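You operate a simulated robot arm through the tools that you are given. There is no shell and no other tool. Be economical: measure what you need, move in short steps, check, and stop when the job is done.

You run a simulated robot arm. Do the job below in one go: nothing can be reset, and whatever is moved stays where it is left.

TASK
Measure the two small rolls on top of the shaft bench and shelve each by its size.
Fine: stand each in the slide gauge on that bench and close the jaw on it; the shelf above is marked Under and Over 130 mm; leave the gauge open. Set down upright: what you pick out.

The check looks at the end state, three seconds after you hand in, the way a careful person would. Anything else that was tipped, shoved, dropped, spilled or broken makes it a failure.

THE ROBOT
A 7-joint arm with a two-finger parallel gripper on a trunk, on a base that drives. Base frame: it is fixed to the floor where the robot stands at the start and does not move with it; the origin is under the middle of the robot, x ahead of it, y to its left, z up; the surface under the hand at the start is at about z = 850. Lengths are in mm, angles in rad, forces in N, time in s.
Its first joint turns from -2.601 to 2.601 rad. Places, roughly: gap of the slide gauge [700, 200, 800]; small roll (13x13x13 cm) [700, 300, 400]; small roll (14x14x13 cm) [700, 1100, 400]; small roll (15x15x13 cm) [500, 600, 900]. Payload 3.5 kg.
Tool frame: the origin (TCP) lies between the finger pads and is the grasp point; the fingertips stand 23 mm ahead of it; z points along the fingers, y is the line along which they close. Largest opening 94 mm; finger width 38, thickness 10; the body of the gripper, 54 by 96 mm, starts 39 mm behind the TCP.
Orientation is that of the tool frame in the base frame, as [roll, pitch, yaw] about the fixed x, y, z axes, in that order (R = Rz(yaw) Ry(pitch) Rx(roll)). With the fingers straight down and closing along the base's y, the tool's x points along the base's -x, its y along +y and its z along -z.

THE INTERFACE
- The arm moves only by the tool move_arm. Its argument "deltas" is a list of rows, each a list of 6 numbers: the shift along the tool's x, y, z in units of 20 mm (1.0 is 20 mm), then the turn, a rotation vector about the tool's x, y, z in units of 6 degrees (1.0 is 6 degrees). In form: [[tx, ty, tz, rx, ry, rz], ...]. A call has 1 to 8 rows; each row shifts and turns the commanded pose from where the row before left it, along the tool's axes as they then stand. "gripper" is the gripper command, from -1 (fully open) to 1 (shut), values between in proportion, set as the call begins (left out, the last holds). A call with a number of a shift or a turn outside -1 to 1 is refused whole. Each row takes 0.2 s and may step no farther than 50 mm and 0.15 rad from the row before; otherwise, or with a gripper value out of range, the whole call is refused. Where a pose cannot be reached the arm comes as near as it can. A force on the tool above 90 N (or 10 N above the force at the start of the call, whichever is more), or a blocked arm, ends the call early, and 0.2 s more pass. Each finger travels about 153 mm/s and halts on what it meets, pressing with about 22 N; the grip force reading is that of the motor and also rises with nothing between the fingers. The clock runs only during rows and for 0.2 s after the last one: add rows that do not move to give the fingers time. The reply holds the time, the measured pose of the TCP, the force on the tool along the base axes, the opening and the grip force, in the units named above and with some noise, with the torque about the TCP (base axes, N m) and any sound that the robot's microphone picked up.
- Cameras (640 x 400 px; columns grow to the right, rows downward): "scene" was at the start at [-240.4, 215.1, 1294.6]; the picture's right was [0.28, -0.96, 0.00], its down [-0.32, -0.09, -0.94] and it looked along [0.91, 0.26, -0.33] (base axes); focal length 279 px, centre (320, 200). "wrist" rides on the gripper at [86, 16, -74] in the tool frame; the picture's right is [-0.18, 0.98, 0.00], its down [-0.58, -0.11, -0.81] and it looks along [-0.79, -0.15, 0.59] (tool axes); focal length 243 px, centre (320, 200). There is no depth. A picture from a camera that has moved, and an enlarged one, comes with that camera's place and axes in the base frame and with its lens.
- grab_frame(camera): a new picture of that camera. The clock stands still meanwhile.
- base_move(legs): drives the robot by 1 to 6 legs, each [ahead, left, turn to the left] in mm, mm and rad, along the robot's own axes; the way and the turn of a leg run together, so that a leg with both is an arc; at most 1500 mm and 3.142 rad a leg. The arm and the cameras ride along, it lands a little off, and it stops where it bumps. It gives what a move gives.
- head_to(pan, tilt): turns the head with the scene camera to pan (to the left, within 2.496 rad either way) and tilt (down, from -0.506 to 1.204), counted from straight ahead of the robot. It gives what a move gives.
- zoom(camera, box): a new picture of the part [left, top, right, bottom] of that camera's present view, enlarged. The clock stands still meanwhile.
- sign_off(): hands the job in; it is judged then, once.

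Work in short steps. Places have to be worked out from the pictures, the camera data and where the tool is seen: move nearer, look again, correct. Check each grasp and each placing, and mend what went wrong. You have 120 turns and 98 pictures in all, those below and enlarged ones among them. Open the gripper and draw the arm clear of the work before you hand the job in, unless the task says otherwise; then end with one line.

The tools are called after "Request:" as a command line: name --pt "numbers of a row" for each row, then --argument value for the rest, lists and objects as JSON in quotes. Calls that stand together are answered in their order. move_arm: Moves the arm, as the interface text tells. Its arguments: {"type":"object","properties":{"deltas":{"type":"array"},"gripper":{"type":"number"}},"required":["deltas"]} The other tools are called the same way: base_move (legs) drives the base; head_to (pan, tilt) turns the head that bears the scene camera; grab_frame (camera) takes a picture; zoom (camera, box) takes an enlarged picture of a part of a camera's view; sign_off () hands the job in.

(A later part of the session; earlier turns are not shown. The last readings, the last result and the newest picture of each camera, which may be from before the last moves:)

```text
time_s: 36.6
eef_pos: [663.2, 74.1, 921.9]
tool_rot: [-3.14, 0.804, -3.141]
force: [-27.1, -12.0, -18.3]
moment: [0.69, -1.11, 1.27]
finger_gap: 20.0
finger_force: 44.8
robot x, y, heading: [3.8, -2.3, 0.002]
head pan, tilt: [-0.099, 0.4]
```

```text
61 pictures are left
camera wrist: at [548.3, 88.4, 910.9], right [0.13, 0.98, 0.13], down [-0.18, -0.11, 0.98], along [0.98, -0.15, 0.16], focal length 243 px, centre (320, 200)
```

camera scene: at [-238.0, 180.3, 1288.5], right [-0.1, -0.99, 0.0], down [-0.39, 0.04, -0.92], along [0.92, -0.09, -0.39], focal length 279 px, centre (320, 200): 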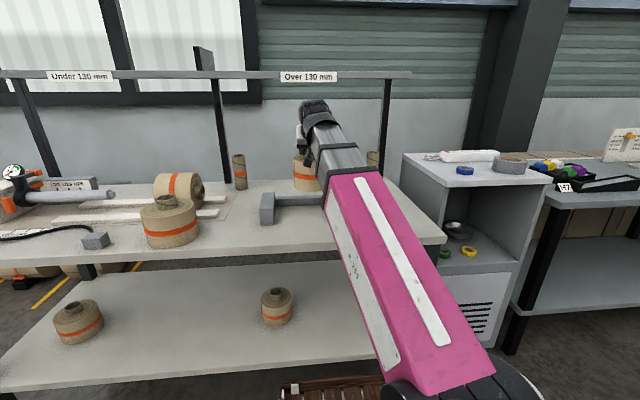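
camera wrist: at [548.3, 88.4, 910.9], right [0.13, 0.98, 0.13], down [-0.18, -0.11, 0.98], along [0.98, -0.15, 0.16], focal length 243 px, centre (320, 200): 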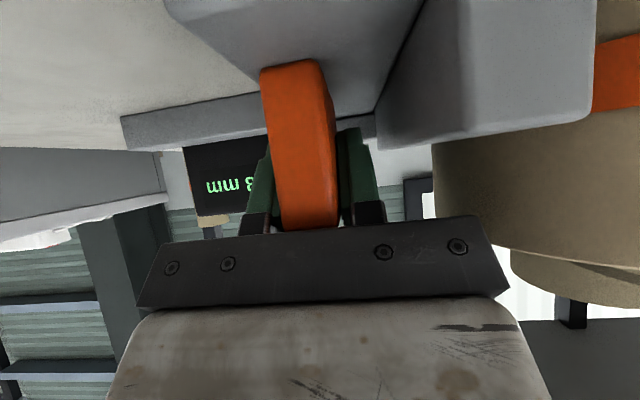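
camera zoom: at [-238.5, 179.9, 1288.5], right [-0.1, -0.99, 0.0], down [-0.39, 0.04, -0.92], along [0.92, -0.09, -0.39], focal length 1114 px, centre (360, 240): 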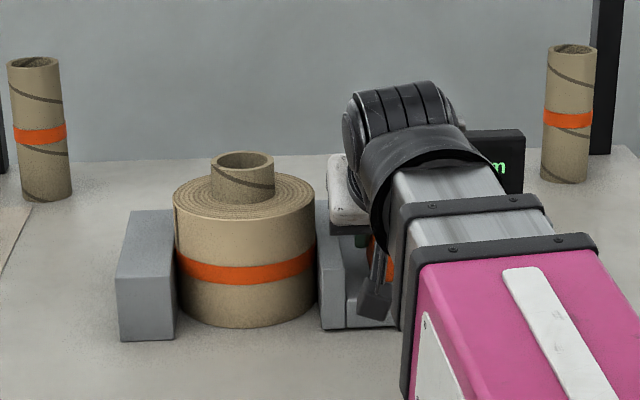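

The display now shows a value ending "3 mm" but the tab hides it. I open slightly and back out to read it.

Request:
move_arm --pt "0 0 0 0 0 0" --pt "0 0 0 0 0 0" --pt "0.1 0 -0.77 0 0 0" --pt "0.1 0 -0.77 0 0 0" --pt "0.1 0 -0.77 0 0 0" --pt "0.1 0 -0.77 0 0 0" --pt "0.1 0 -0.77 0 0 0" --pt "-0.3 0 -0.7 0 0 0" --gripper 0.15

Request:
grab_frame --camera "wrist"

Request:
zoom --camera "scene" --box '[230, 140, 390, 240]'

```text
time_s: 38.4
eef_pos: [594.6, 74.5, 982.9]
tool_rot: [-3.141, 0.805, 3.14]
force: [0.5, 0.1, 0.6]
moment: [-0.03, -0.02, 0.0]
finger_gap: 40.2
finger_force: 0.0
robot x, y, heading: [5.7, -1.3, 0.0]
head pan, tilt: [-0.099, 0.4]
```

```text
60 pictures are left
camera wrist: at [480.1, 89.6, 971.6], right [0.13, 0.98, 0.13], down [-0.18, -0.11, 0.98], along [0.98, -0.15, 0.16], focal length 243 px, centre (320, 200)
```

wrist: 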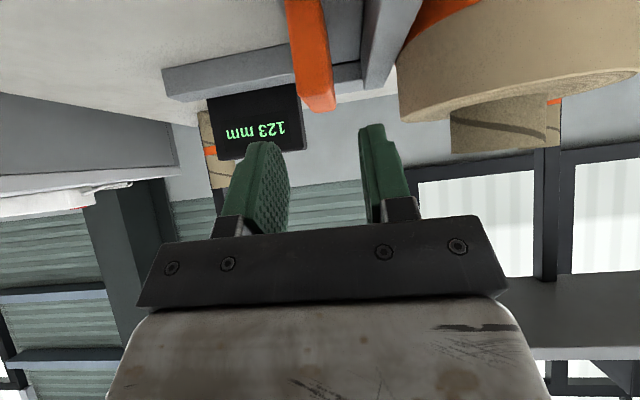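

```text
4.00 times, centred on (310, 190) of scene
camera zoom: at [-238.2, 180.2, 1288.5], right [-0.1, -0.99, 0.0], down [-0.39, 0.04, -0.92], along [0.92, -0.09, -0.39], focal length 1114 px, centre (360, 240)
```

zoom: 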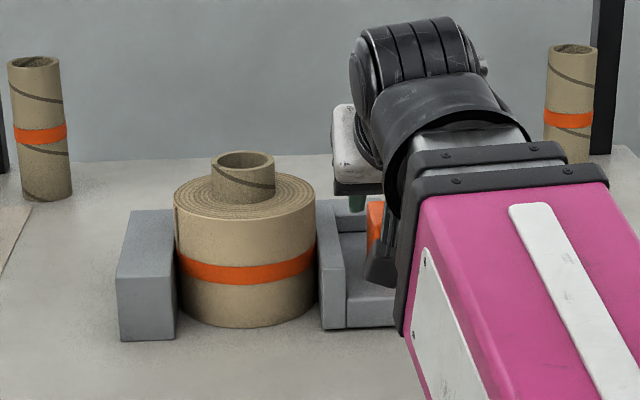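

It reads 123 mm, so this one goes Under. I go back to the tab to reopen the gauge.

Request:
move_arm --pt "0.3 0 0.7 0 0 0" --pt "-0.1 0 0.77 0 0 0" --pt "-0.1 0 0.77 0 0 0" --pt "-0.1 0 0.77 0 0 0" --pt "-0.1 0 0.77 0 0 0" --pt "-0.1 0 0.7 0 0 0" --pt "0 0 0 0 0 0"

Request:
move_arm --pt "0 0 0 0 0 0" --pt "0 0 0 0 0 0" --gripper 1

Request:
move_arm --pt "0 -0.3 0 0 0 0" --pt "0 -0.6 0 0 0 0" --pt "0 -0.6 0 0 0 0" --pt "0 -0.6 0 0 0 0" --pt "0 -0.6 0 0 0 0" --pt "0 -0.6 0 0 0 0" --pt "0 -0.6 0 0 0 0" --pt "0 -0.2 0 0 0 0"

Request:
grab_frame --camera "wrist"

```text
time_s: 40.0
eef_pos: [662.2, 74.1, 923.1]
tool_rot: [3.14, 0.803, 3.141]
force: [0.3, -0.1, -0.8]
moment: [-0.01, 0.03, 0.02]
finger_gap: 39.8
finger_force: 0.1
robot x, y, heading: [-1.3, 2.0, 0.003]
head pan, tilt: [-0.099, 0.4]
```

```text
time_s: 40.6
eef_pos: [662.6, 72.3, 923.2]
tool_rot: [-3.138, 0.806, 3.141]
force: [1.0, -21.8, -5.1]
moment: [0.52, -0.55, 1.11]
finger_gap: 19.9
finger_force: 45.1
robot x, y, heading: [0.7, -1.1, -0.005]
head pan, tilt: [-0.099, 0.4]
```

```text
time_s: 42.4
eef_pos: [662.5, -8.5, 923.3]
tool_rot: [3.141, 0.808, -3.14]
force: [1.9, 0.9, 31.4]
moment: [-0.03, -0.07, 0.36]
finger_gap: 20.1
finger_force: 45.1
robot x, y, heading: [-3.4, 0.9, 0.004]
head pan, tilt: [-0.099, 0.4]
```

```text
58 pictures are left
camera wrist: at [548.2, 6.4, 912.5], right [0.13, 0.98, 0.13], down [-0.18, -0.11, 0.98], along [0.97, -0.15, 0.16], focal length 243 px, centre (320, 200)
```

wrist: 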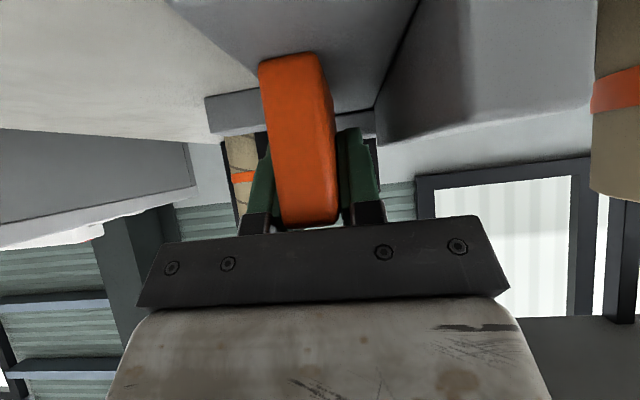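

The gauge is open again. I release the tab and back out, then rise.

Request:
move_arm --pt "0 0 0 0 0 0" --pt "0 0 0 0 0 0" --pt "0.1 0 -0.77 0 0 0" --pt "0.1 0 -0.77 0 0 0" --pt "0.1 0 -0.77 0 0 0" --pt "0.1 0 -0.77 0 0 0" --pt "0.1 0 -0.77 0 0 0" --pt "-0.7 0 -0.7 0 0 0" --gripper 0.15

Request:
move_arm --pt "-0.7 0.5 -0.7 0 0 0" --pt "-0.7 1 -0.7 0 0 0" --pt "-0.5 1 -0.5 0 0 0" --pt "0 1 0 0 0 0" --pt "0 1 0 0 0 0" --pt "0 1 0 0 0 0" --pt "0 1 0 0 0 0" --pt "0 1 0 0 0 0" --gripper -1

Request:
move_arm --pt "0 1 0 0 0 0" --pt "0 1 0 0 0 0" --pt "0 0.5 0 0 0 0" --pt "0 0 0 0 0 0"

Request:
grab_frame --camera "wrist"

```text
time_s: 44.2
eef_pos: [598.4, -7.2, 989.5]
tool_rot: [3.141, 0.804, -3.141]
force: [0.1, 0.0, -0.2]
moment: [0.01, 0.0, -0.04]
finger_gap: 39.8
finger_force: 0.1
robot x, y, heading: [-4.5, 0.2, 0.002]
head pan, tilt: [-0.099, 0.4]
```

```text
time_s: 46.0
eef_pos: [598.0, 142.3, 1042.8]
tool_rot: [-3.14, 0.804, 3.141]
force: [0.1, 0.6, 0.0]
moment: [0.01, -0.02, -0.03]
finger_gap: 94.3
finger_force: 0.0
robot x, y, heading: [1.0, -2.8, 0.002]
head pan, tilt: [-0.099, 0.4]
```

```text
time_s: 47.0
eef_pos: [598.7, 191.9, 1043.1]
tool_rot: [3.141, 0.804, 3.141]
force: [-0.1, 0.0, -0.1]
moment: [0.0, -0.01, 0.0]
finger_gap: 94.1
finger_force: 0.1
robot x, y, heading: [0.5, 1.6, 0.001]
head pan, tilt: [-0.099, 0.4]
```

```text
57 pictures are left
camera wrist: at [484.1, 207.2, 1032.3], right [0.13, 0.98, 0.13], down [-0.18, -0.11, 0.98], along [0.98, -0.15, 0.16], focal length 243 px, centre (320, 200)
```

wrist: 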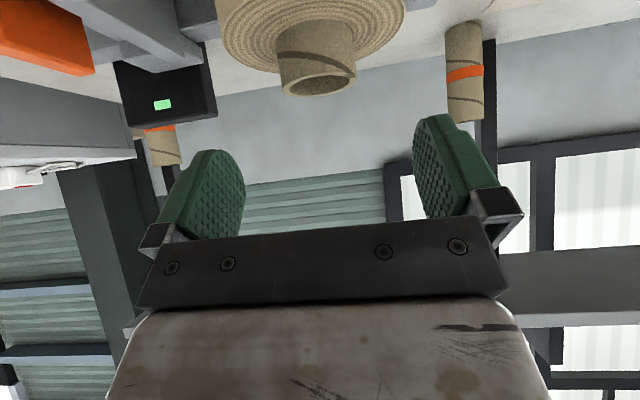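

Core at about (666,190). I go in along the finger direction to the same grasp height (TCP z≈983).

Request:
move_arm --pt "-0.03 -0.02 0.9 0 0 0" --pt "-0.03 -0.02 0.9 0 0 0" --pt "-0.03 -0.02 0.9 0 0 0" --pt "-0.03 -0.02 0.9 0 0 0" --pt "-0.03 0 0.85 0 0 0" --pt "0 0 0 0 0 0"

Request:
grab_frame --camera "wrist"

```text
time_s: 48.4
eef_pos: [664.2, 188.0, 984.5]
tool_rot: [3.141, 0.805, 3.141]
force: [0.1, -1.1, -0.5]
moment: [0.02, -0.03, 0.0]
finger_gap: 93.7
finger_force: 0.1
robot x, y, heading: [-2.1, 1.4, 0.0]
head pan, tilt: [-0.099, 0.4]
```

```text
56 pictures are left
camera wrist: at [550.5, 204.0, 972.8], right [0.13, 0.98, 0.13], down [-0.18, -0.11, 0.98], along [0.98, -0.15, 0.16], focal length 243 px, centre (320, 200)
```

wrist: 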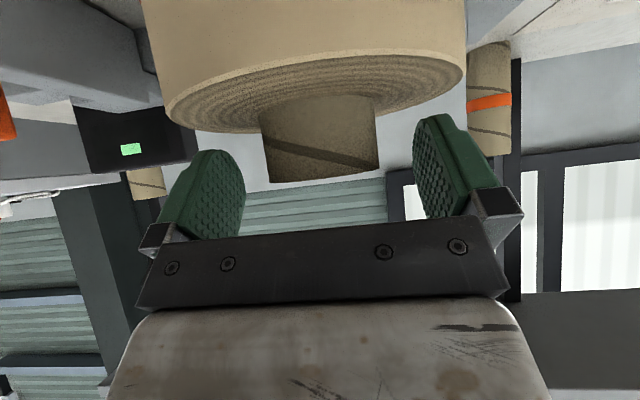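

Core nicely between fingers. I nudge forward 4 mm, close, and lift.

Request:
move_arm --pt "-0.13 0 0.14 0 0 0" --pt "0 0 0 0 0 0"

Request:
move_arm --pt "0 0 0 0 0 0" --pt "0 0 0 0 0 0" --pt "0 0 0 0 0 0" --pt "-0.35 0 -0.35 0 0 0" --pt "-0.7 0 -0.7 0 0 0" --pt "-0.7 0 -0.7 0 0 0" --pt "-0.7 0 -0.7 0 0 0" --pt "-0.7 0 -0.7 0 0 0" --gripper 1

Request:
grab_frame --camera "wrist"

```text
time_s: 49.0
eef_pos: [668.4, 189.2, 983.6]
tool_rot: [-3.141, 0.804, -3.141]
force: [-0.6, -0.7, 0.8]
moment: [0.0, -0.03, 0.0]
finger_gap: 94.2
finger_force: 0.2
robot x, y, heading: [-1.1, 2.0, 0.002]
head pan, tilt: [-0.099, 0.4]
```

```text
time_s: 50.8
eef_pos: [664.8, 190.2, 1072.8]
tool_rot: [3.141, 0.806, 3.141]
force: [-0.3, 0.7, -6.5]
moment: [0.02, 0.04, 0.0]
finger_gap: 52.6
finger_force: 21.8
robot x, y, heading: [-1.8, -2.8, -0.001]
head pan, tilt: [-0.099, 0.4]
```

```text
55 pictures are left
camera wrist: at [552.2, 204.4, 1062.2], right [0.13, 0.98, 0.13], down [-0.18, -0.11, 0.98], along [0.98, -0.15, 0.16], focal length 243 px, centre (320, 200)
```

wrist: 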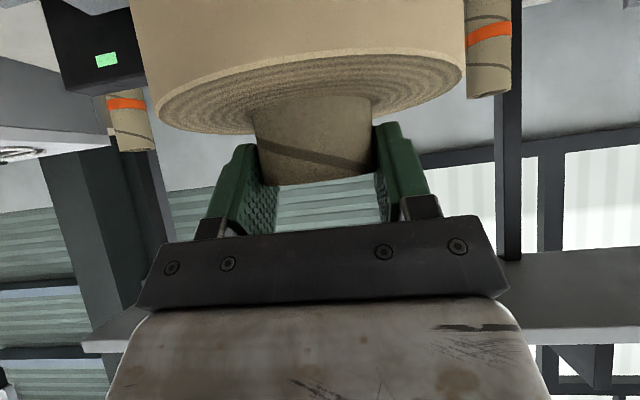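

Held and hanging true. I raise it in front of the shelf (roll front stays near x≈730, shelf edge ≈800).

Request:
move_arm --pt "-0.72 0 -0.69 0 0 0" --pt "-0.72 0 -0.69 0 0 0" --pt "-0.72 0 -0.69 0 0 0" --pt "-0.72 0 -0.69 0 0 0" --pt "-0.72 0 -0.69 0 0 0" --pt "-0.72 0 -0.69 0 0 0" --pt "-0.72 0 -0.69 0 0 0" --pt "-0.72 0 -0.69 0 0 0"

Request:
move_arm --pt "-0.72 0 -0.69 0 0 0" --pt "-0.72 0 -0.69 0 0 0" --pt "-0.72 0 -0.69 0 0 0" --pt "-0.72 0 -0.69 0 0 0" --pt "-0.72 0 -0.69 0 0 0" --pt "-0.72 0 -0.69 0 0 0" --pt "-0.72 0 -0.69 0 0 0" --pt "-0.72 0 -0.69 0 0 0"

Request:
grab_frame --camera "scene"

```text
time_s: 52.6
eef_pos: [665.9, 190.1, 1233.6]
tool_rot: [3.142, 0.805, 3.142]
force: [0.5, 0.0, -6.2]
moment: [-0.02, 0.01, 0.01]
finger_gap: 52.6
finger_force: 21.8
robot x, y, heading: [0.4, -0.7, 0.003]
head pan, tilt: [-0.099, 0.4]
```

```text
time_s: 54.4
eef_pos: [665.8, 189.9, 1389.6]
tool_rot: [-3.141, 0.805, 3.141]
force: [-0.6, -0.2, -6.2]
moment: [0.0, 0.04, 0.01]
finger_gap: 52.2
finger_force: 22.1
robot x, y, heading: [-1.0, -2.1, -0.002]
head pan, tilt: [-0.099, 0.4]
```

```text
54 pictures are left
camera scene: at [-238.0, 180.3, 1288.5], right [-0.1, -0.99, 0.0], down [-0.39, 0.04, -0.92], along [0.92, -0.09, -0.39], focal length 279 px, centre (320, 200)
```

scene: 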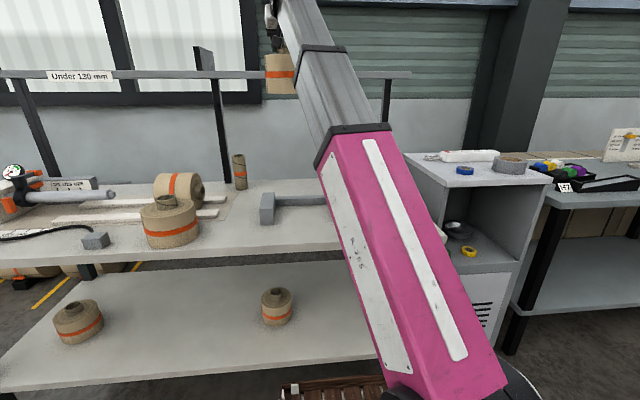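

It reaches. I raise 90 mm more, then drive left 500 mm along the bench.

Request:
move_arm --pt "-0.72 0 -0.69 0 0 0" --pt "-0.72 0 -0.69 0 0 0" --pt "-0.72 0 -0.69 0 0 0" --pt "-0.72 0 -0.69 0 0 0" --pt "-0.5 0 -0.48 0 0 0"

Request:
head_to --pan 0.0 --tilt 0.1

Request:
base_move --legs '[[0, 500, 0]]'

Request:
grab_frame --camera "scene"

Request:
grab_frame --camera "wrist"

```text
time_s: 55.6
eef_pos: [667.2, 188.4, 1483.0]
tool_rot: [-3.14, 0.804, -3.141]
force: [0.6, 0.1, -6.2]
moment: [0.04, -0.01, -0.03]
finger_gap: 52.5
finger_force: 22.3
robot x, y, heading: [0.5, 1.2, 0.001]
head pan, tilt: [-0.099, 0.4]
```

```text
time_s: 56.4
eef_pos: [667.4, 191.9, 1483.7]
tool_rot: [-3.141, 0.804, 3.141]
force: [0.5, 1.1, -5.9]
moment: [0.02, 0.01, 0.01]
finger_gap: 52.5
finger_force: 21.9
robot x, y, heading: [0.9, -1.3, -0.007]
head pan, tilt: [0.0, 0.099]
```

```text
time_s: 59.4
eef_pos: [667.3, 688.9, 1484.1]
tool_rot: [3.14, 0.805, 3.14]
force: [-0.6, -1.0, -6.5]
moment: [0.02, 0.01, 0.0]
finger_gap: 52.7
finger_force: 22.0
robot x, y, heading: [-3.1, 499.7, -0.002]
head pan, tilt: [0.0, 0.099]
```

```text
53 pictures are left
camera scene: at [-237.4, 689.1, 1316.4], right [0.0, -1.0, 0.0], down [-0.1, 0.0, -0.99], along [0.99, 0.0, -0.1], focal length 279 px, centre (320, 200)
```

scene: 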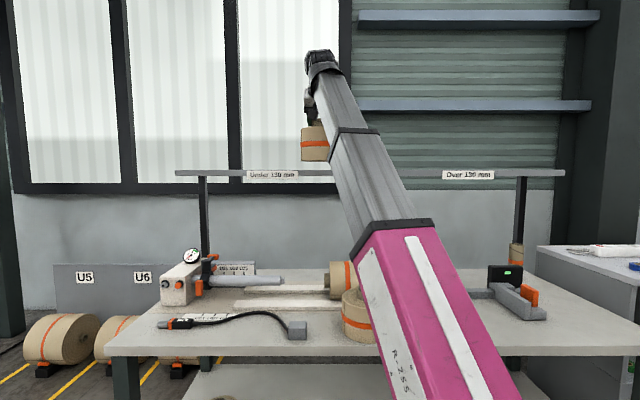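

```text
52 pictures are left
camera wrist: at [553.9, 703.9, 1473.4], right [0.13, 0.98, 0.13], down [-0.18, -0.11, 0.98], along [0.98, -0.15, 0.16], focal length 243 px, centre (320, 200)
```

wrist: 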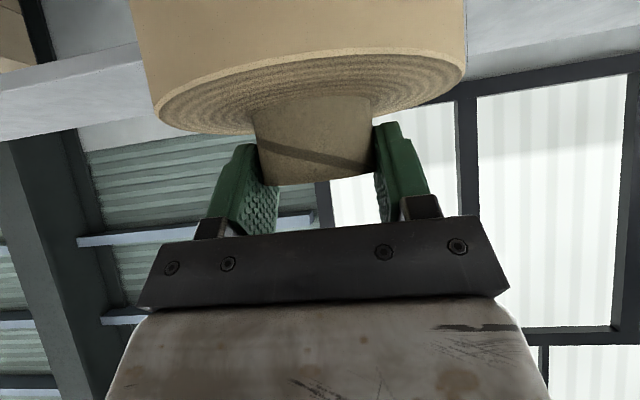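

Shelf top is at z≈1319, from x≈805 to ≈1060; the roll at y≈690 lies on the Under side. I move it forward over the shelf.

Request:
move_arm --pt "-0.69 0 0.72 0 0 0" --pt "-0.69 0 0.72 0 0 0" --pt "-0.69 0 0.72 0 0 0" --pt "-0.69 0 0.72 0 0 0" --pt "-0.69 0 0.72 0 0 0" --pt "-0.69 0 0.72 0 0 0"

Request:
move_arm --pt "-0.69 0 0.72 0 0 0" --pt "-0.69 0 0.72 0 0 0" --pt "-0.69 0 0.72 0 0 0" --pt "-0.69 0 0.72 0 0 0" --pt "-0.69 0 0.72 0 0 0" --pt "-0.69 0 0.72 0 0 0"

Request:
grab_frame --camera "scene"

Request:
grab_frame --camera "wrist"

```text
time_s: 60.8
eef_pos: [787.3, 688.6, 1482.6]
tool_rot: [3.141, 0.805, 3.139]
force: [0.0, 0.2, -5.8]
moment: [0.0, 0.04, -0.02]
finger_gap: 52.5
finger_force: 22.7
robot x, y, heading: [-0.5, 498.3, -0.001]
head pan, tilt: [0.0, 0.099]
```

```text
time_s: 62.2
eef_pos: [906.4, 686.9, 1484.1]
tool_rot: [-3.14, 0.805, 3.139]
force: [0.1, -0.2, -6.5]
moment: [0.0, 0.02, 0.01]
finger_gap: 52.9
finger_force: 22.0
robot x, y, heading: [-1.6, 501.0, 0.001]
head pan, tilt: [0.0, 0.099]
```

```text
51 pictures are left
camera scene: at [-237.4, 689.1, 1316.4], right [0.0, -1.0, 0.0], down [-0.1, 0.0, -0.99], along [0.99, 0.0, -0.1], focal length 279 px, centre (320, 200)
```

scene: 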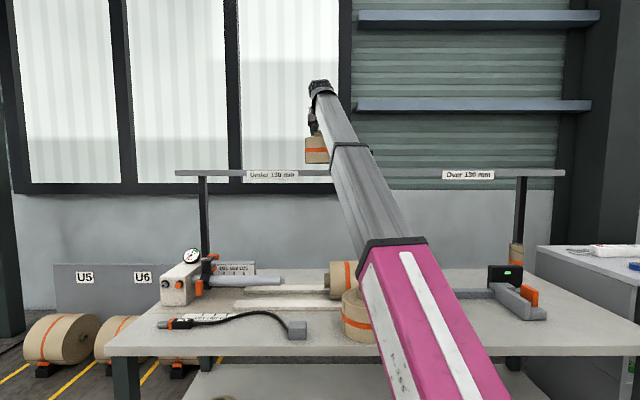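

```text
50 pictures are left
camera wrist: at [792.9, 703.1, 1473.6], right [0.13, 0.98, 0.13], down [-0.18, -0.11, 0.98], along [0.98, -0.15, 0.16], focal length 243 px, centre (320, 200)
```

wrist: 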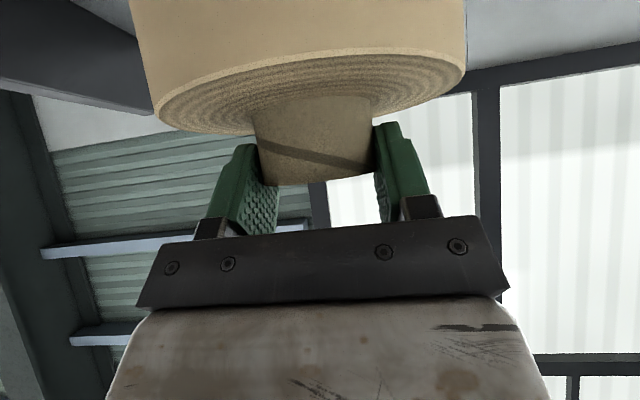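

Roll is fully over the shelf. I lower towards the expected seating height (~1450).

Request:
move_arm --pt "0.36 0 0.35 0 0 0" --pt "0.36 0 0.35 0 0 0" --pt "0.22 0 0.21 0 0 0" --pt "0 0 0 0 0 0"

Request:
move_arm --pt "0.07 0 0.07 0 0 0" --pt "0.07 0 0.07 0 0 0" --pt "0 0 0 0 0 0"

Request:
zoom --camera "scene" --box '[260, 110, 388, 190]'

```text
time_s: 63.2
eef_pos: [906.5, 688.5, 1457.4]
tool_rot: [-3.141, 0.806, 3.14]
force: [-0.8, -0.4, 0.8]
moment: [-0.22, 0.23, -0.05]
finger_gap: 52.6
finger_force: 22.3
robot x, y, heading: [-0.3, 500.3, -0.002]
head pan, tilt: [0.0, 0.099]
```

```text
time_s: 64.0
eef_pos: [907.7, 688.8, 1453.7]
tool_rot: [-3.139, 0.808, 3.14]
force: [0.3, 3.7, 22.9]
moment: [0.06, -0.07, -0.08]
finger_gap: 52.8
finger_force: 21.9
robot x, y, heading: [-0.2, 499.7, -0.0]
head pan, tilt: [0.0, 0.099]
```

```text
5.00 times, centred on (324, 150) of scene
camera zoom: at [-238.2, 689.1, 1316.3], right [0.0, -1.0, 0.0], down [-0.1, 0.0, -1.0], along [1.0, 0.0, -0.1], focal length 1393 px, centre (300, 450)
```

zoom: 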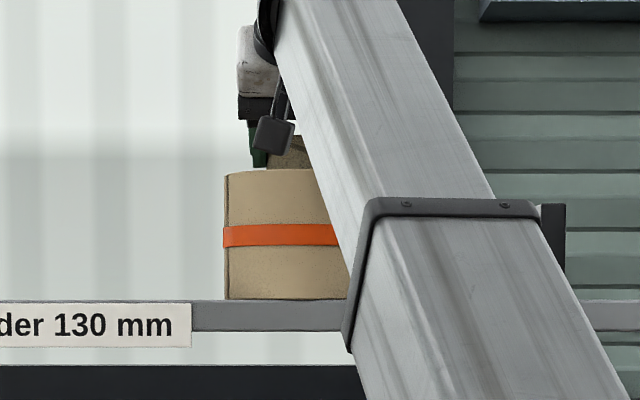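

Seated on the shelf with an upward push. I ease off, open and withdraw up and back.

Request:
move_arm --pt "-0.06 0 -0.06 0 0 0" --pt "0 0 0 0 0 0"

Request:
move_arm --pt "0 0 0 0 0 0" --pt "0 0 0 0 0 0" --pt "0 0 0 0 0 0" --pt "0 0 -0.5 0 0 0" --pt "0 0 -1 0 0 0" --pt "0 0 -1 0 0 0" --pt "0 0 -1 0 0 0" --pt "0 0 -1 0 0 0" --gripper -1

Request:
grab_frame --camera "wrist"

```text
time_s: 64.6
eef_pos: [907.1, 688.6, 1454.7]
tool_rot: [-3.142, 0.803, 3.139]
force: [2.0, 2.6, 10.7]
moment: [0.17, -0.71, 0.02]
finger_gap: 52.4
finger_force: 21.8
robot x, y, heading: [2.5, 498.3, 0.001]
head pan, tilt: [0.0, 0.099]
```

```text
time_s: 66.4
eef_pos: [840.8, 686.9, 1517.4]
tool_rot: [-3.139, 0.806, 3.14]
force: [0.3, -0.3, -0.3]
moment: [-0.02, 0.0, -0.01]
finger_gap: 94.4
finger_force: 0.0
robot x, y, heading: [-4.4, 499.5, -0.005]
head pan, tilt: [0.0, 0.099]
```

```text
48 pictures are left
camera wrist: at [726.8, 702.4, 1507.3], right [0.13, 0.98, 0.13], down [-0.18, -0.11, 0.98], along [0.98, -0.15, 0.16], focal length 243 px, centre (320, 200)
```

wrist: 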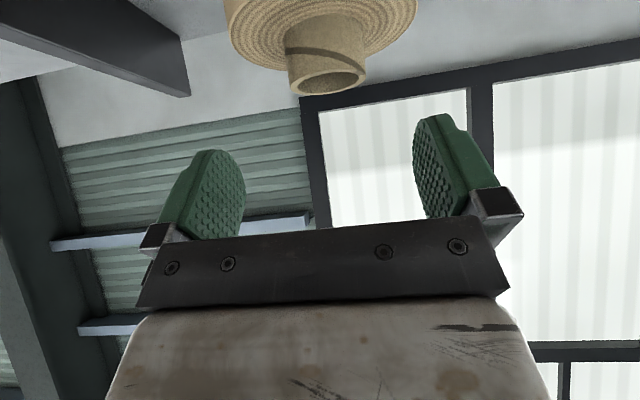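

The small roll stands on the Under side. I retract and lower the arm in front of the shelf, back the base off 150 mm, and look down at the left roll.

Request:
move_arm --pt "0.69 0 -0.72 0 0 0" --pt "0.69 0 -0.72 0 0 0" --pt "0.69 0 -0.72 0 0 0" --pt "0.69 0 -0.72 0 0 0" --pt "0.69 0 -0.72 0 0 0" --pt "0.69 0 -0.72 0 0 0" --pt "0.69 0 -0.72 0 0 0" --pt "0.69 0 -0.72 0 0 0"

Request:
base_move --legs '[[-150, 0, 0]]'

Request:
head_to --pan 0.0 --tilt 0.45

Request:
grab_frame --camera "scene"

```text
time_s: 68.2
eef_pos: [681.6, 688.1, 1519.0]
tool_rot: [-3.141, 0.804, 3.14]
force: [0.7, -0.9, -0.1]
moment: [-0.03, 0.03, -0.01]
finger_gap: 94.1
finger_force: 0.1
robot x, y, heading: [-2.5, 496.0, -0.007]
head pan, tilt: [0.0, 0.099]
```

```text
time_s: 69.5
eef_pos: [534.5, 686.2, 1518.1]
tool_rot: [-3.142, 0.805, 3.136]
force: [0.4, -0.1, 0.5]
moment: [0.01, -0.02, -0.04]
finger_gap: 94.3
finger_force: 0.0
robot x, y, heading: [-146.7, 500.2, -0.011]
head pan, tilt: [0.0, 0.099]
```

```text
time_s: 70.4
eef_pos: [533.0, 686.4, 1518.2]
tool_rot: [3.141, 0.806, 3.137]
force: [0.5, 0.6, -0.1]
moment: [-0.02, 0.0, 0.03]
finger_gap: 93.6
finger_force: 0.1
robot x, y, heading: [-151.4, 497.7, -0.003]
head pan, tilt: [0.0, 0.45]
```

```text
47 pictures are left
camera scene: at [-385.1, 690.1, 1283.9], right [0.0, -1.0, 0.0], down [-0.43, 0.0, -0.9], along [0.9, 0.0, -0.43], focal length 279 px, centre (320, 200)
```

scene: 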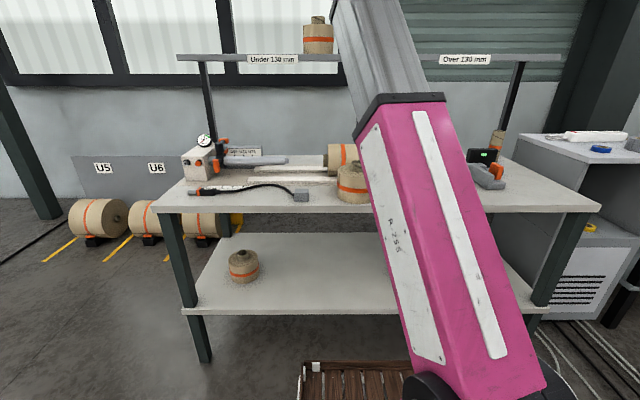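

Arm hides part of the roll; I estimate its core near (550,552). I bring the hand down in front of it for a wrist view.

Request:
move_arm --pt "0.86 -0.3 0.55 0 0 0" --pt "0.86 -0.3 0.55 0 0 0" --pt "0.86 -0.3 0.55 0 0 0" --pt "0.86 -0.3 0.55 0 0 0" --pt "0.86 -0.3 0.55 0 0 0" --pt "0.86 -0.3 0.55 0 0 0" --pt "0.86 -0.3 0.55 0 0 0" --pt "0.86 -0.3 0.55 0 0 0"

Request:
move_arm --pt "0.86 -0.3 0.55 0 0 0" --pt "0.86 -0.3 0.55 0 0 0" --pt "0.86 -0.3 0.55 0 0 0" --pt "0.86 -0.3 0.55 0 0 0" --pt "0.86 -0.3 0.55 0 0 0" --pt "0.86 -0.3 0.55 0 0 0" --pt "0.86 -0.3 0.55 0 0 0" --pt "0.86 -0.3 0.55 0 0 0"

Request:
move_arm --pt "0.86 -0.3 0.55 0 0 0" --pt "0.86 -0.3 0.55 0 0 0" --pt "0.86 -0.3 0.55 0 0 0" --pt "0.86 -0.3 0.55 0 0 0" --pt "0.86 -0.3 0.55 0 0 0" --pt "0.86 -0.3 0.55 0 0 0"

Request:
grab_frame --camera "wrist"

```text
time_s: 72.2
eef_pos: [501.7, 639.1, 1358.6]
tool_rot: [3.141, 0.805, 3.138]
force: [0.4, 0.1, -0.5]
moment: [-0.01, 0.02, 0.01]
finger_gap: 94.2
finger_force: 0.1
robot x, y, heading: [-145.0, 503.7, -0.0]
head pan, tilt: [0.0, 0.45]
```

```text
time_s: 74.0
eef_pos: [467.9, 592.6, 1197.8]
tool_rot: [-3.14, 0.803, 3.138]
force: [0.1, -0.4, 0.1]
moment: [0.0, 0.03, 0.0]
finger_gap: 93.9
finger_force: 0.1
robot x, y, heading: [-146.8, 496.9, -0.004]
head pan, tilt: [0.0, 0.45]
```

```text
time_s: 75.4
eef_pos: [444.8, 556.1, 1076.6]
tool_rot: [-3.141, 0.805, 3.136]
force: [0.5, -0.2, 0.4]
moment: [-0.01, 0.04, -0.03]
finger_gap: 93.9
finger_force: 0.0
robot x, y, heading: [-146.5, 502.8, -0.007]
head pan, tilt: [0.0, 0.45]
```

```text
46 pictures are left
camera wrist: at [331.4, 571.0, 1067.1], right [0.13, 0.98, 0.13], down [-0.18, -0.11, 0.98], along [0.97, -0.15, 0.16], focal length 243 px, centre (320, 200)
```

wrist: 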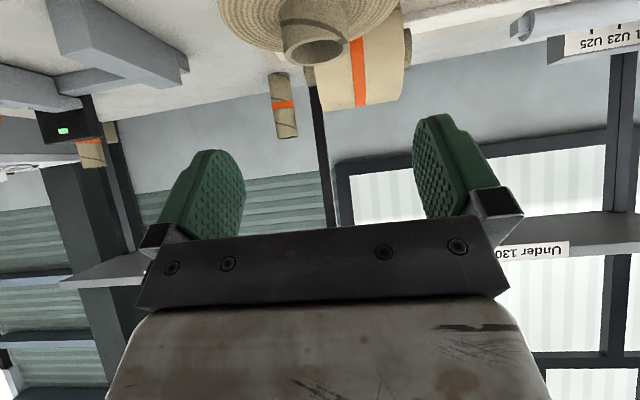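

Core top found at about (537,552,982). I advance along the fingers most of the way and check.

Request:
move_arm --pt "0.03 -0.03 0.95 0 0 0" --pt "0.03 -0.03 0.95 0 0 0" --pt "0.03 -0.03 0.95 0 0 0" --pt "0.03 -0.03 0.95 0 0 0" --pt "0.03 -0.03 0.95 0 0 0" --pt "0 0 0 0 0 0"

Request:
grab_frame --camera "wrist"

```text
time_s: 76.8
eef_pos: [511.8, 552.9, 1009.1]
tool_rot: [-3.141, 0.804, 3.136]
force: [-0.6, 0.7, 0.5]
moment: [0.01, 0.02, -0.04]
finger_gap: 94.1
finger_force: 0.1
robot x, y, heading: [-150.4, 501.9, -0.004]
head pan, tilt: [0.0, 0.45]
```

```text
45 pictures are left
camera wrist: at [397.8, 567.9, 999.5], right [0.13, 0.98, 0.13], down [-0.18, -0.11, 0.98], along [0.97, -0.15, 0.16], focal length 243 px, centre (320, 200)
```

wrist: 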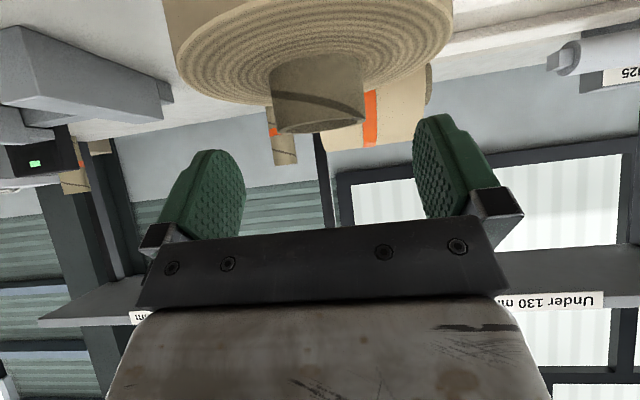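

Consistent; I complete the approach and close.

Request:
move_arm --pt "0 0 0.9 0 0 0" --pt "0 0 0.85 0 0 0" --pt "0 0 0 0 0 0"

Request:
move_arm --pt "0 0 0 0 0 0" --pt "0 0 0 0 0 0" --pt "0 0 0 0 0 0" --gripper 1

Request:
grab_frame --camera "wrist"

```text
time_s: 77.6
eef_pos: [536.4, 552.4, 985.8]
tool_rot: [-3.141, 0.802, 3.135]
force: [0.0, -0.7, -0.7]
moment: [-0.01, 0.04, -0.03]
finger_gap: 94.3
finger_force: 0.1
robot x, y, heading: [-148.0, 499.8, -0.007]
head pan, tilt: [0.0, 0.45]
```

```text
time_s: 78.4
eef_pos: [535.7, 551.1, 985.0]
tool_rot: [-3.14, 0.804, 3.136]
force: [1.4, -3.2, -0.6]
moment: [0.05, -0.2, -0.14]
finger_gap: 52.5
finger_force: 21.9
robot x, y, heading: [-147.6, 498.1, -0.007]
head pan, tilt: [0.0, 0.45]
```

```text
44 pictures are left
camera wrist: at [422.4, 568.1, 974.6], right [0.13, 0.98, 0.13], down [-0.18, -0.11, 0.98], along [0.97, -0.15, 0.16], focal length 243 px, centre (320, 200)
```

wrist: 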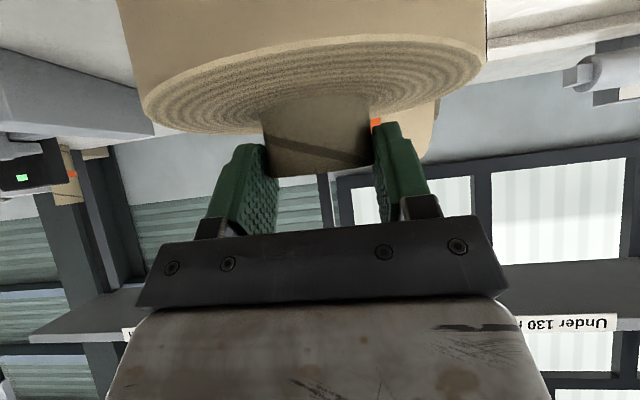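

Gripped (52.5 mm). I lift 105 mm, then drive right and ahead to bring it over the gauge.

Request:
move_arm --pt "-0.35 0 -0.35 0 0 0" --pt "-0.72 0 -0.69 0 0 0" --pt "-0.72 0 -0.69 0 0 0" --pt "-0.72 0 -0.69 0 0 0" --pt "-0.72 0 -0.69 0 0 0" --pt "-0.72 0 -0.69 0 0 0" --pt "0 0 0 0 0 0"

Request:
base_move --legs '[[0, -388, 0], [120, 0, 0]]'

Request:
grab_frame --camera "wrist"

Request:
grab_frame --camera "scene"

```text
time_s: 80.0
eef_pos: [537.6, 553.7, 1096.0]
tool_rot: [3.14, 0.805, 3.138]
force: [-0.1, -0.1, -9.0]
moment: [0.01, 0.15, 0.02]
finger_gap: 52.6
finger_force: 21.9
robot x, y, heading: [-148.1, 499.5, -0.004]
head pan, tilt: [0.0, 0.45]
```

```text
time_s: 83.2
eef_pos: [657.1, 165.1, 1095.9]
tool_rot: [-3.141, 0.804, 3.135]
force: [0.2, -0.7, -8.2]
moment: [0.03, 0.1, 0.01]
finger_gap: 52.8
finger_force: 21.9
robot x, y, heading: [-28.9, 115.7, -0.003]
head pan, tilt: [0.0, 0.45]
```

```text
43 pictures are left
camera wrist: at [543.0, 181.7, 1085.6], right [0.14, 0.98, 0.13], down [-0.18, -0.11, 0.98], along [0.97, -0.16, 0.16], focal length 243 px, centre (320, 200)
```

wrist: 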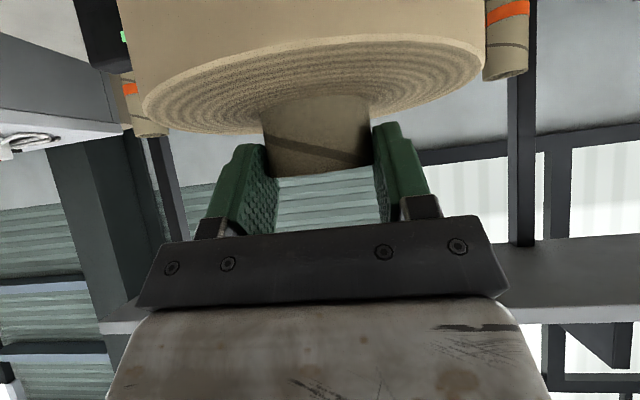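

```text
42 pictures are left
camera scene: at [-265.3, 306.4, 1283.9], right [-0.01, -1.0, 0.0], down [-0.44, 0.0, -0.9], along [0.9, -0.01, -0.44], focal length 279 px, centre (320, 200)
```

scene: 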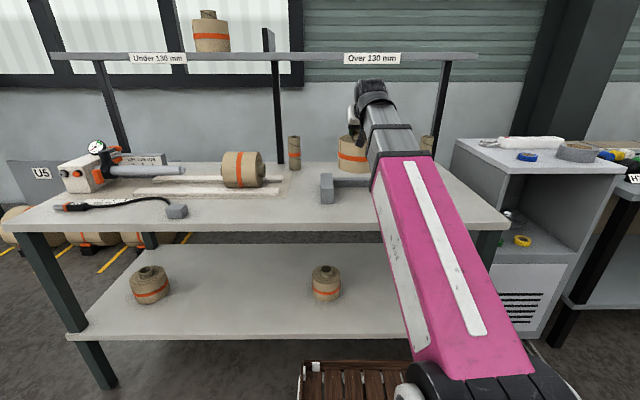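

Positioned over the gap at (657,165). I lower to just above seating (grasp was at z≈985).

Request:
move_arm --pt "0.72 0 0.69 0 0 0" --pt "0.72 0 0.69 0 0 0" --pt "0.72 0 0.69 0 0 0" --pt "0.72 0 0.69 0 0 0" --pt "0.72 0 0.69 0 0 0" --pt "0.22 0 0.21 0 0 0" --pt "0 0 0 0 0 0"

Request:
move_arm --pt "0.07 0 0.07 0 0 0" --pt "0.05 0 0.05 0 0 0" --pt "0 0 0 0 0 0"

```text
time_s: 84.8
eef_pos: [655.6, 164.4, 990.7]
tool_rot: [-3.141, 0.805, 3.134]
force: [0.1, 0.0, -7.6]
moment: [0.02, 0.1, -0.01]
finger_gap: 52.6
finger_force: 22.0
robot x, y, heading: [-27.5, 116.6, -0.009]
head pan, tilt: [0.0, 0.45]
```

```text
time_s: 85.6
eef_pos: [656.3, 164.7, 987.2]
tool_rot: [-3.141, 0.805, 3.134]
force: [0.1, -0.4, -8.5]
moment: [0.01, 0.1, -0.01]
finger_gap: 52.7
finger_force: 21.9
robot x, y, heading: [-28.8, 116.6, -0.012]
head pan, tilt: [0.0, 0.45]
```

Request:
move_arm --pt "0.06 0 0.06 0 0 0" --pt "0.05 0 0.05 0 0 0" --pt "0 0 0 0 0 0"

```text
time_s: 86.4
eef_pos: [656.2, 163.1, 984.0]
tool_rot: [3.141, 0.807, 3.135]
force: [-5.8, 0.2, 16.1]
moment: [-0.07, 0.27, 0.08]
finger_gap: 52.4
finger_force: 21.6
robot x, y, heading: [-29.1, 113.8, -0.004]
head pan, tilt: [0.0, 0.45]
```

Seated. I open, withdraw up and back, and move right towards the tab with a narrowed grip.

Request:
move_arm --pt "-0.03 0 -0.03 0 0 0" --pt "0 0 0 0 0 0" --pt "0 0 0 0 0 0" --pt "0 0 -0.5 0 0 0" --pt "0 0 -1 0 0 0" --pt "-0.3 0 -1 0 0 0" --pt "-0.3 0 -1 0 0 0" --pt "0 0 0 0 0 0" --gripper -1

Request:
move_arm --pt "0 -1 0 0 0 0" --pt "0 -1 0 0 0 0" --pt "0 -1 0 0 0 0" --pt "0 -1 0 0 0 0" --pt "0 -1 0 0 0 0" --pt "0 -1 0 0 0 0" --pt "0 -1 0 0 0 0" --pt "0 -1 0 0 0 0" --gripper 0.15

Request:
grab_frame --camera "scene"

```text
time_s: 88.2
eef_pos: [613.9, 166.5, 1042.0]
tool_rot: [-3.14, 0.804, 3.134]
force: [-0.1, -0.2, -0.2]
moment: [-0.03, -0.02, -0.01]
finger_gap: 93.9
finger_force: 0.1
robot x, y, heading: [-24.4, 118.7, -0.01]
head pan, tilt: [0.0, 0.45]
```

```text
time_s: 90.0
eef_pos: [613.5, 6.3, 1041.8]
tool_rot: [3.141, 0.806, 3.134]
force: [-0.9, 0.1, 0.0]
moment: [-0.01, -0.03, 0.0]
finger_gap: 39.9
finger_force: 0.0
robot x, y, heading: [-27.7, 113.8, -0.013]
head pan, tilt: [0.0, 0.45]
```

```text
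41 pictures are left
camera scene: at [-265.6, 306.3, 1283.8], right [-0.01, -1.0, 0.0], down [-0.44, 0.0, -0.9], along [0.9, -0.01, -0.44], focal length 279 px, centre (320, 200)
```

scene: 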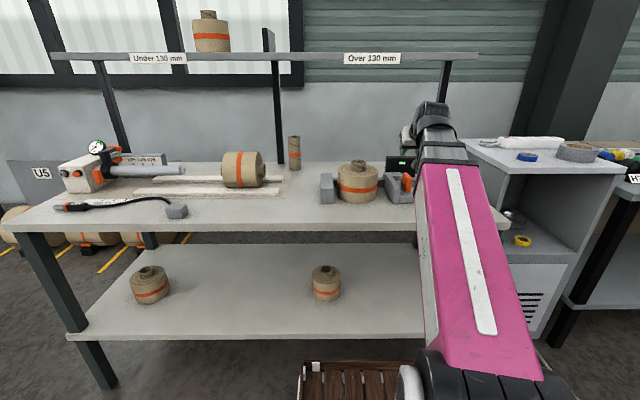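

The roll stands in the gauge. I lower in front of the tab as before.

Request:
move_arm --pt "0.83 -0.18 0.58 0 0 0" --pt "0.83 -0.18 0.58 0 0 0" --pt "0.83 -0.18 0.58 0 0 0" --pt "0.83 -0.18 0.58 0 0 0" --pt "0 0 0 0 0 0"

Request:
grab_frame --camera "wrist"

```text
time_s: 91.2
eef_pos: [599.7, -7.9, 963.2]
tool_rot: [-3.14, 0.804, 3.133]
force: [0.5, -0.8, 0.7]
moment: [0.0, 0.02, -0.02]
finger_gap: 40.0
finger_force: 0.0
robot x, y, heading: [-27.9, 115.6, -0.005]
head pan, tilt: [0.0, 0.45]
```

```text
40 pictures are left
camera wrist: at [485.7, 8.0, 951.6], right [0.14, 0.98, 0.13], down [-0.18, -0.11, 0.98], along [0.97, -0.16, 0.16], focal length 243 px, centre (320, 200)
```

wrist: 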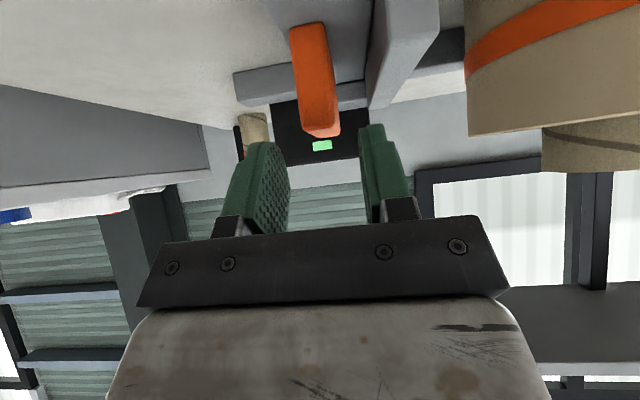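

Aligned as before. I straddle the tab, grip it, and slide 48 mm left.

Request:
move_arm --pt "-0.13 0 0.73 0 0 0" --pt "-0.13 0 0.73 0 0 0" --pt "-0.13 0 0.73 0 0 0" --pt "-0.13 0 0.73 0 0 0" --pt "-0.12 0 0.65 0 0 0" --pt "0 0 0 0 0 0"

Request:
move_arm --pt "0 0 0 0 0 0" --pt "0 0 0 0 0 0" --gripper 1

Request:
move_arm --pt "0 0.3 0 0 0 0" --pt "0 0.4 0 0 0 0" --pt "0 0.5 0 0 0 0" --pt "0 0.5 0 0 0 0" --pt "0 0.4 0 0 0 0" --pt "0 0.3 0 0 0 0" --pt "0 0 0 0 0 0"

Request:
zoom --camera "scene" --box '[290, 140, 450, 240]'

```text
time_s: 92.6
eef_pos: [659.9, -10.1, 922.4]
tool_rot: [-3.139, 0.806, 3.134]
force: [0.3, -1.0, 0.0]
moment: [-0.02, 0.01, 0.01]
finger_gap: 40.0
finger_force: 0.1
robot x, y, heading: [-28.4, 118.8, -0.008]
head pan, tilt: [0.0, 0.45]
```

```text
time_s: 93.2
eef_pos: [660.0, -8.7, 921.5]
tool_rot: [-3.141, 0.804, 3.137]
force: [2.0, 1.4, -1.7]
moment: [0.26, -0.73, 2.53]
finger_gap: 20.0
finger_force: 44.9
robot x, y, heading: [-26.4, 115.3, -0.008]
head pan, tilt: [0.0, 0.45]
```

```text
time_s: 94.8
eef_pos: [659.9, 38.4, 921.3]
tool_rot: [-3.141, 0.803, 3.135]
force: [-10.3, -4.4, -14.3]
moment: [0.42, -1.65, 2.19]
finger_gap: 20.2
finger_force: 44.5
robot x, y, heading: [-30.5, 113.2, -0.008]
head pan, tilt: [0.0, 0.45]
```

```text
4.00 times, centred on (370, 190) of scene
camera zoom: at [-265.5, 306.2, 1283.9], right [-0.01, -1.0, 0.0], down [-0.44, 0.0, -0.9], along [0.9, -0.01, -0.44], focal length 1114 px, centre (120, 240)
```

zoom: 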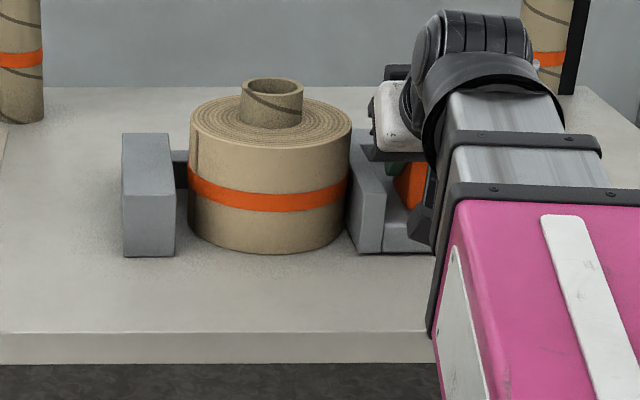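

Jaw touches the roll; about 15–18 mm remain on the far side. I push on in small steps.

Request:
move_arm --pt "0 0.2 0 0 0 0" --pt "0 0.2 0 0 0 0" --pt "0 0.15 0 0 0 0" --pt "0 0.1 0 0 0 0" --pt "0 0 0 0 0 0"

Request:
move_arm --pt "0 0.1 0 0 0 0" --pt "0 0.1 0 0 0 0" --pt "0 0 0 0 0 0"

Request:
zoom --camera "scene" --box '[290, 140, 450, 240]'

Request:
grab_frame --camera "wrist"

```text
time_s: 96.0
eef_pos: [660.6, 52.3, 921.5]
tool_rot: [-3.14, 0.805, 3.136]
force: [-19.9, -3.7, -1.5]
moment: [0.02, 1.18, 2.26]
finger_gap: 20.2
finger_force: 44.5
robot x, y, heading: [-27.8, 114.3, -0.007]
head pan, tilt: [0.0, 0.45]
```

```text
time_s: 96.8
eef_pos: [660.4, 53.6, 922.2]
tool_rot: [-3.134, 0.806, 3.134]
force: [-22.1, -39.0, 7.7]
moment: [0.43, 1.16, 2.39]
finger_gap: 20.2
finger_force: 44.6
robot x, y, heading: [-30.0, 115.0, -0.006]
head pan, tilt: [0.0, 0.45]
```

```text
4.00 times, centred on (370, 190) of scene
camera zoom: at [-266.1, 305.0, 1283.9], right [-0.01, -1.0, 0.0], down [-0.43, 0.0, -0.9], along [0.9, -0.01, -0.43], focal length 1114 px, centre (120, 240)
```

zoom: 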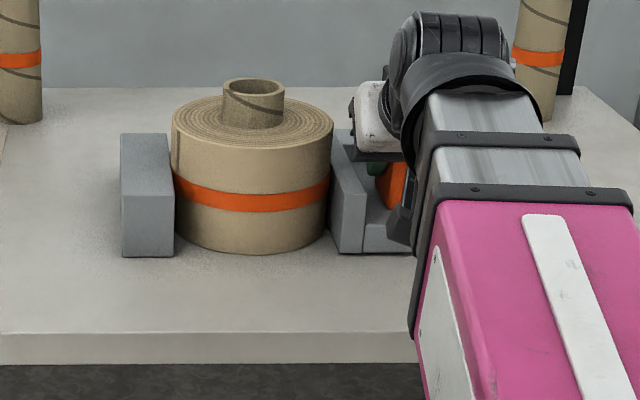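

```text
37 pictures are left
camera wrist: at [546.5, 69.5, 911.2], right [0.14, 0.98, 0.13], down [-0.18, -0.1, 0.98], along [0.97, -0.16, 0.16], focal length 243 px, centre (320, 200)
```

wrist: 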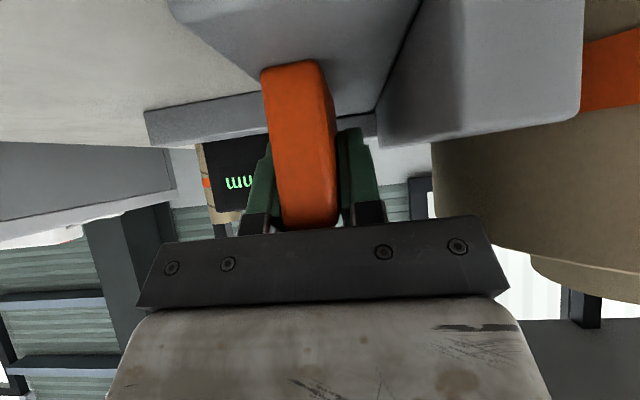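

The jaw is firmly closed (39 N) and the display shows a value. I release and back out to read it.

Request:
move_arm --pt "0 -0.12 0 0 0 0" --pt "0 0 0 0 0 0"

Request:
move_arm --pt "0 0 0 0 0 0" --pt "0 0 0 0 0 0" --pt "0.1 0 -0.77 0 0 0" --pt "0.1 0 -0.77 0 0 0" --pt "0.1 0 -0.77 0 0 0" --pt "0.1 0 -0.77 0 0 0" --pt "0.1 0 -0.77 0 0 0" --pt "-0.3 0 -0.7 0 0 0" --gripper 0.15

Request:
grab_frame --camera "wrist"

```text
time_s: 97.4
eef_pos: [659.7, 53.2, 922.0]
tool_rot: [-3.138, 0.806, 3.135]
force: [-25.4, -29.5, -2.1]
moment: [0.36, -1.03, 2.31]
finger_gap: 20.2
finger_force: 45.1
robot x, y, heading: [-31.3, 114.3, -0.01]
head pan, tilt: [0.0, 0.45]
```

```text
time_s: 99.2
eef_pos: [591.5, 53.6, 983.0]
tool_rot: [-3.141, 0.804, 3.133]
force: [-0.2, 0.6, -0.6]
moment: [-0.01, -0.04, -0.02]
finger_gap: 39.8
finger_force: 0.0
robot x, y, heading: [-26.2, 112.2, -0.008]
head pan, tilt: [0.0, 0.45]
```

```text
36 pictures are left
camera wrist: at [477.5, 69.8, 971.7], right [0.14, 0.98, 0.13], down [-0.18, -0.11, 0.98], along [0.97, -0.16, 0.16], focal length 243 px, centre (320, 200)
```

wrist: 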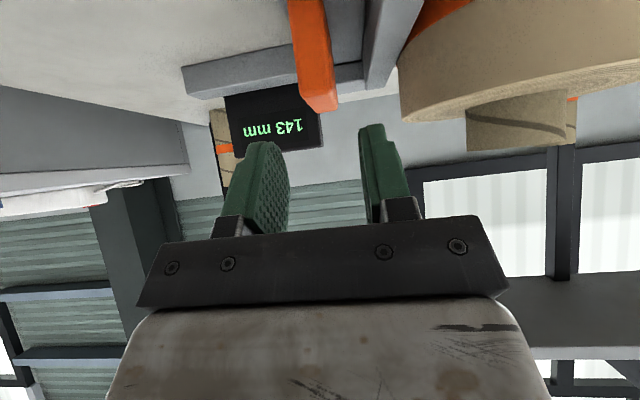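

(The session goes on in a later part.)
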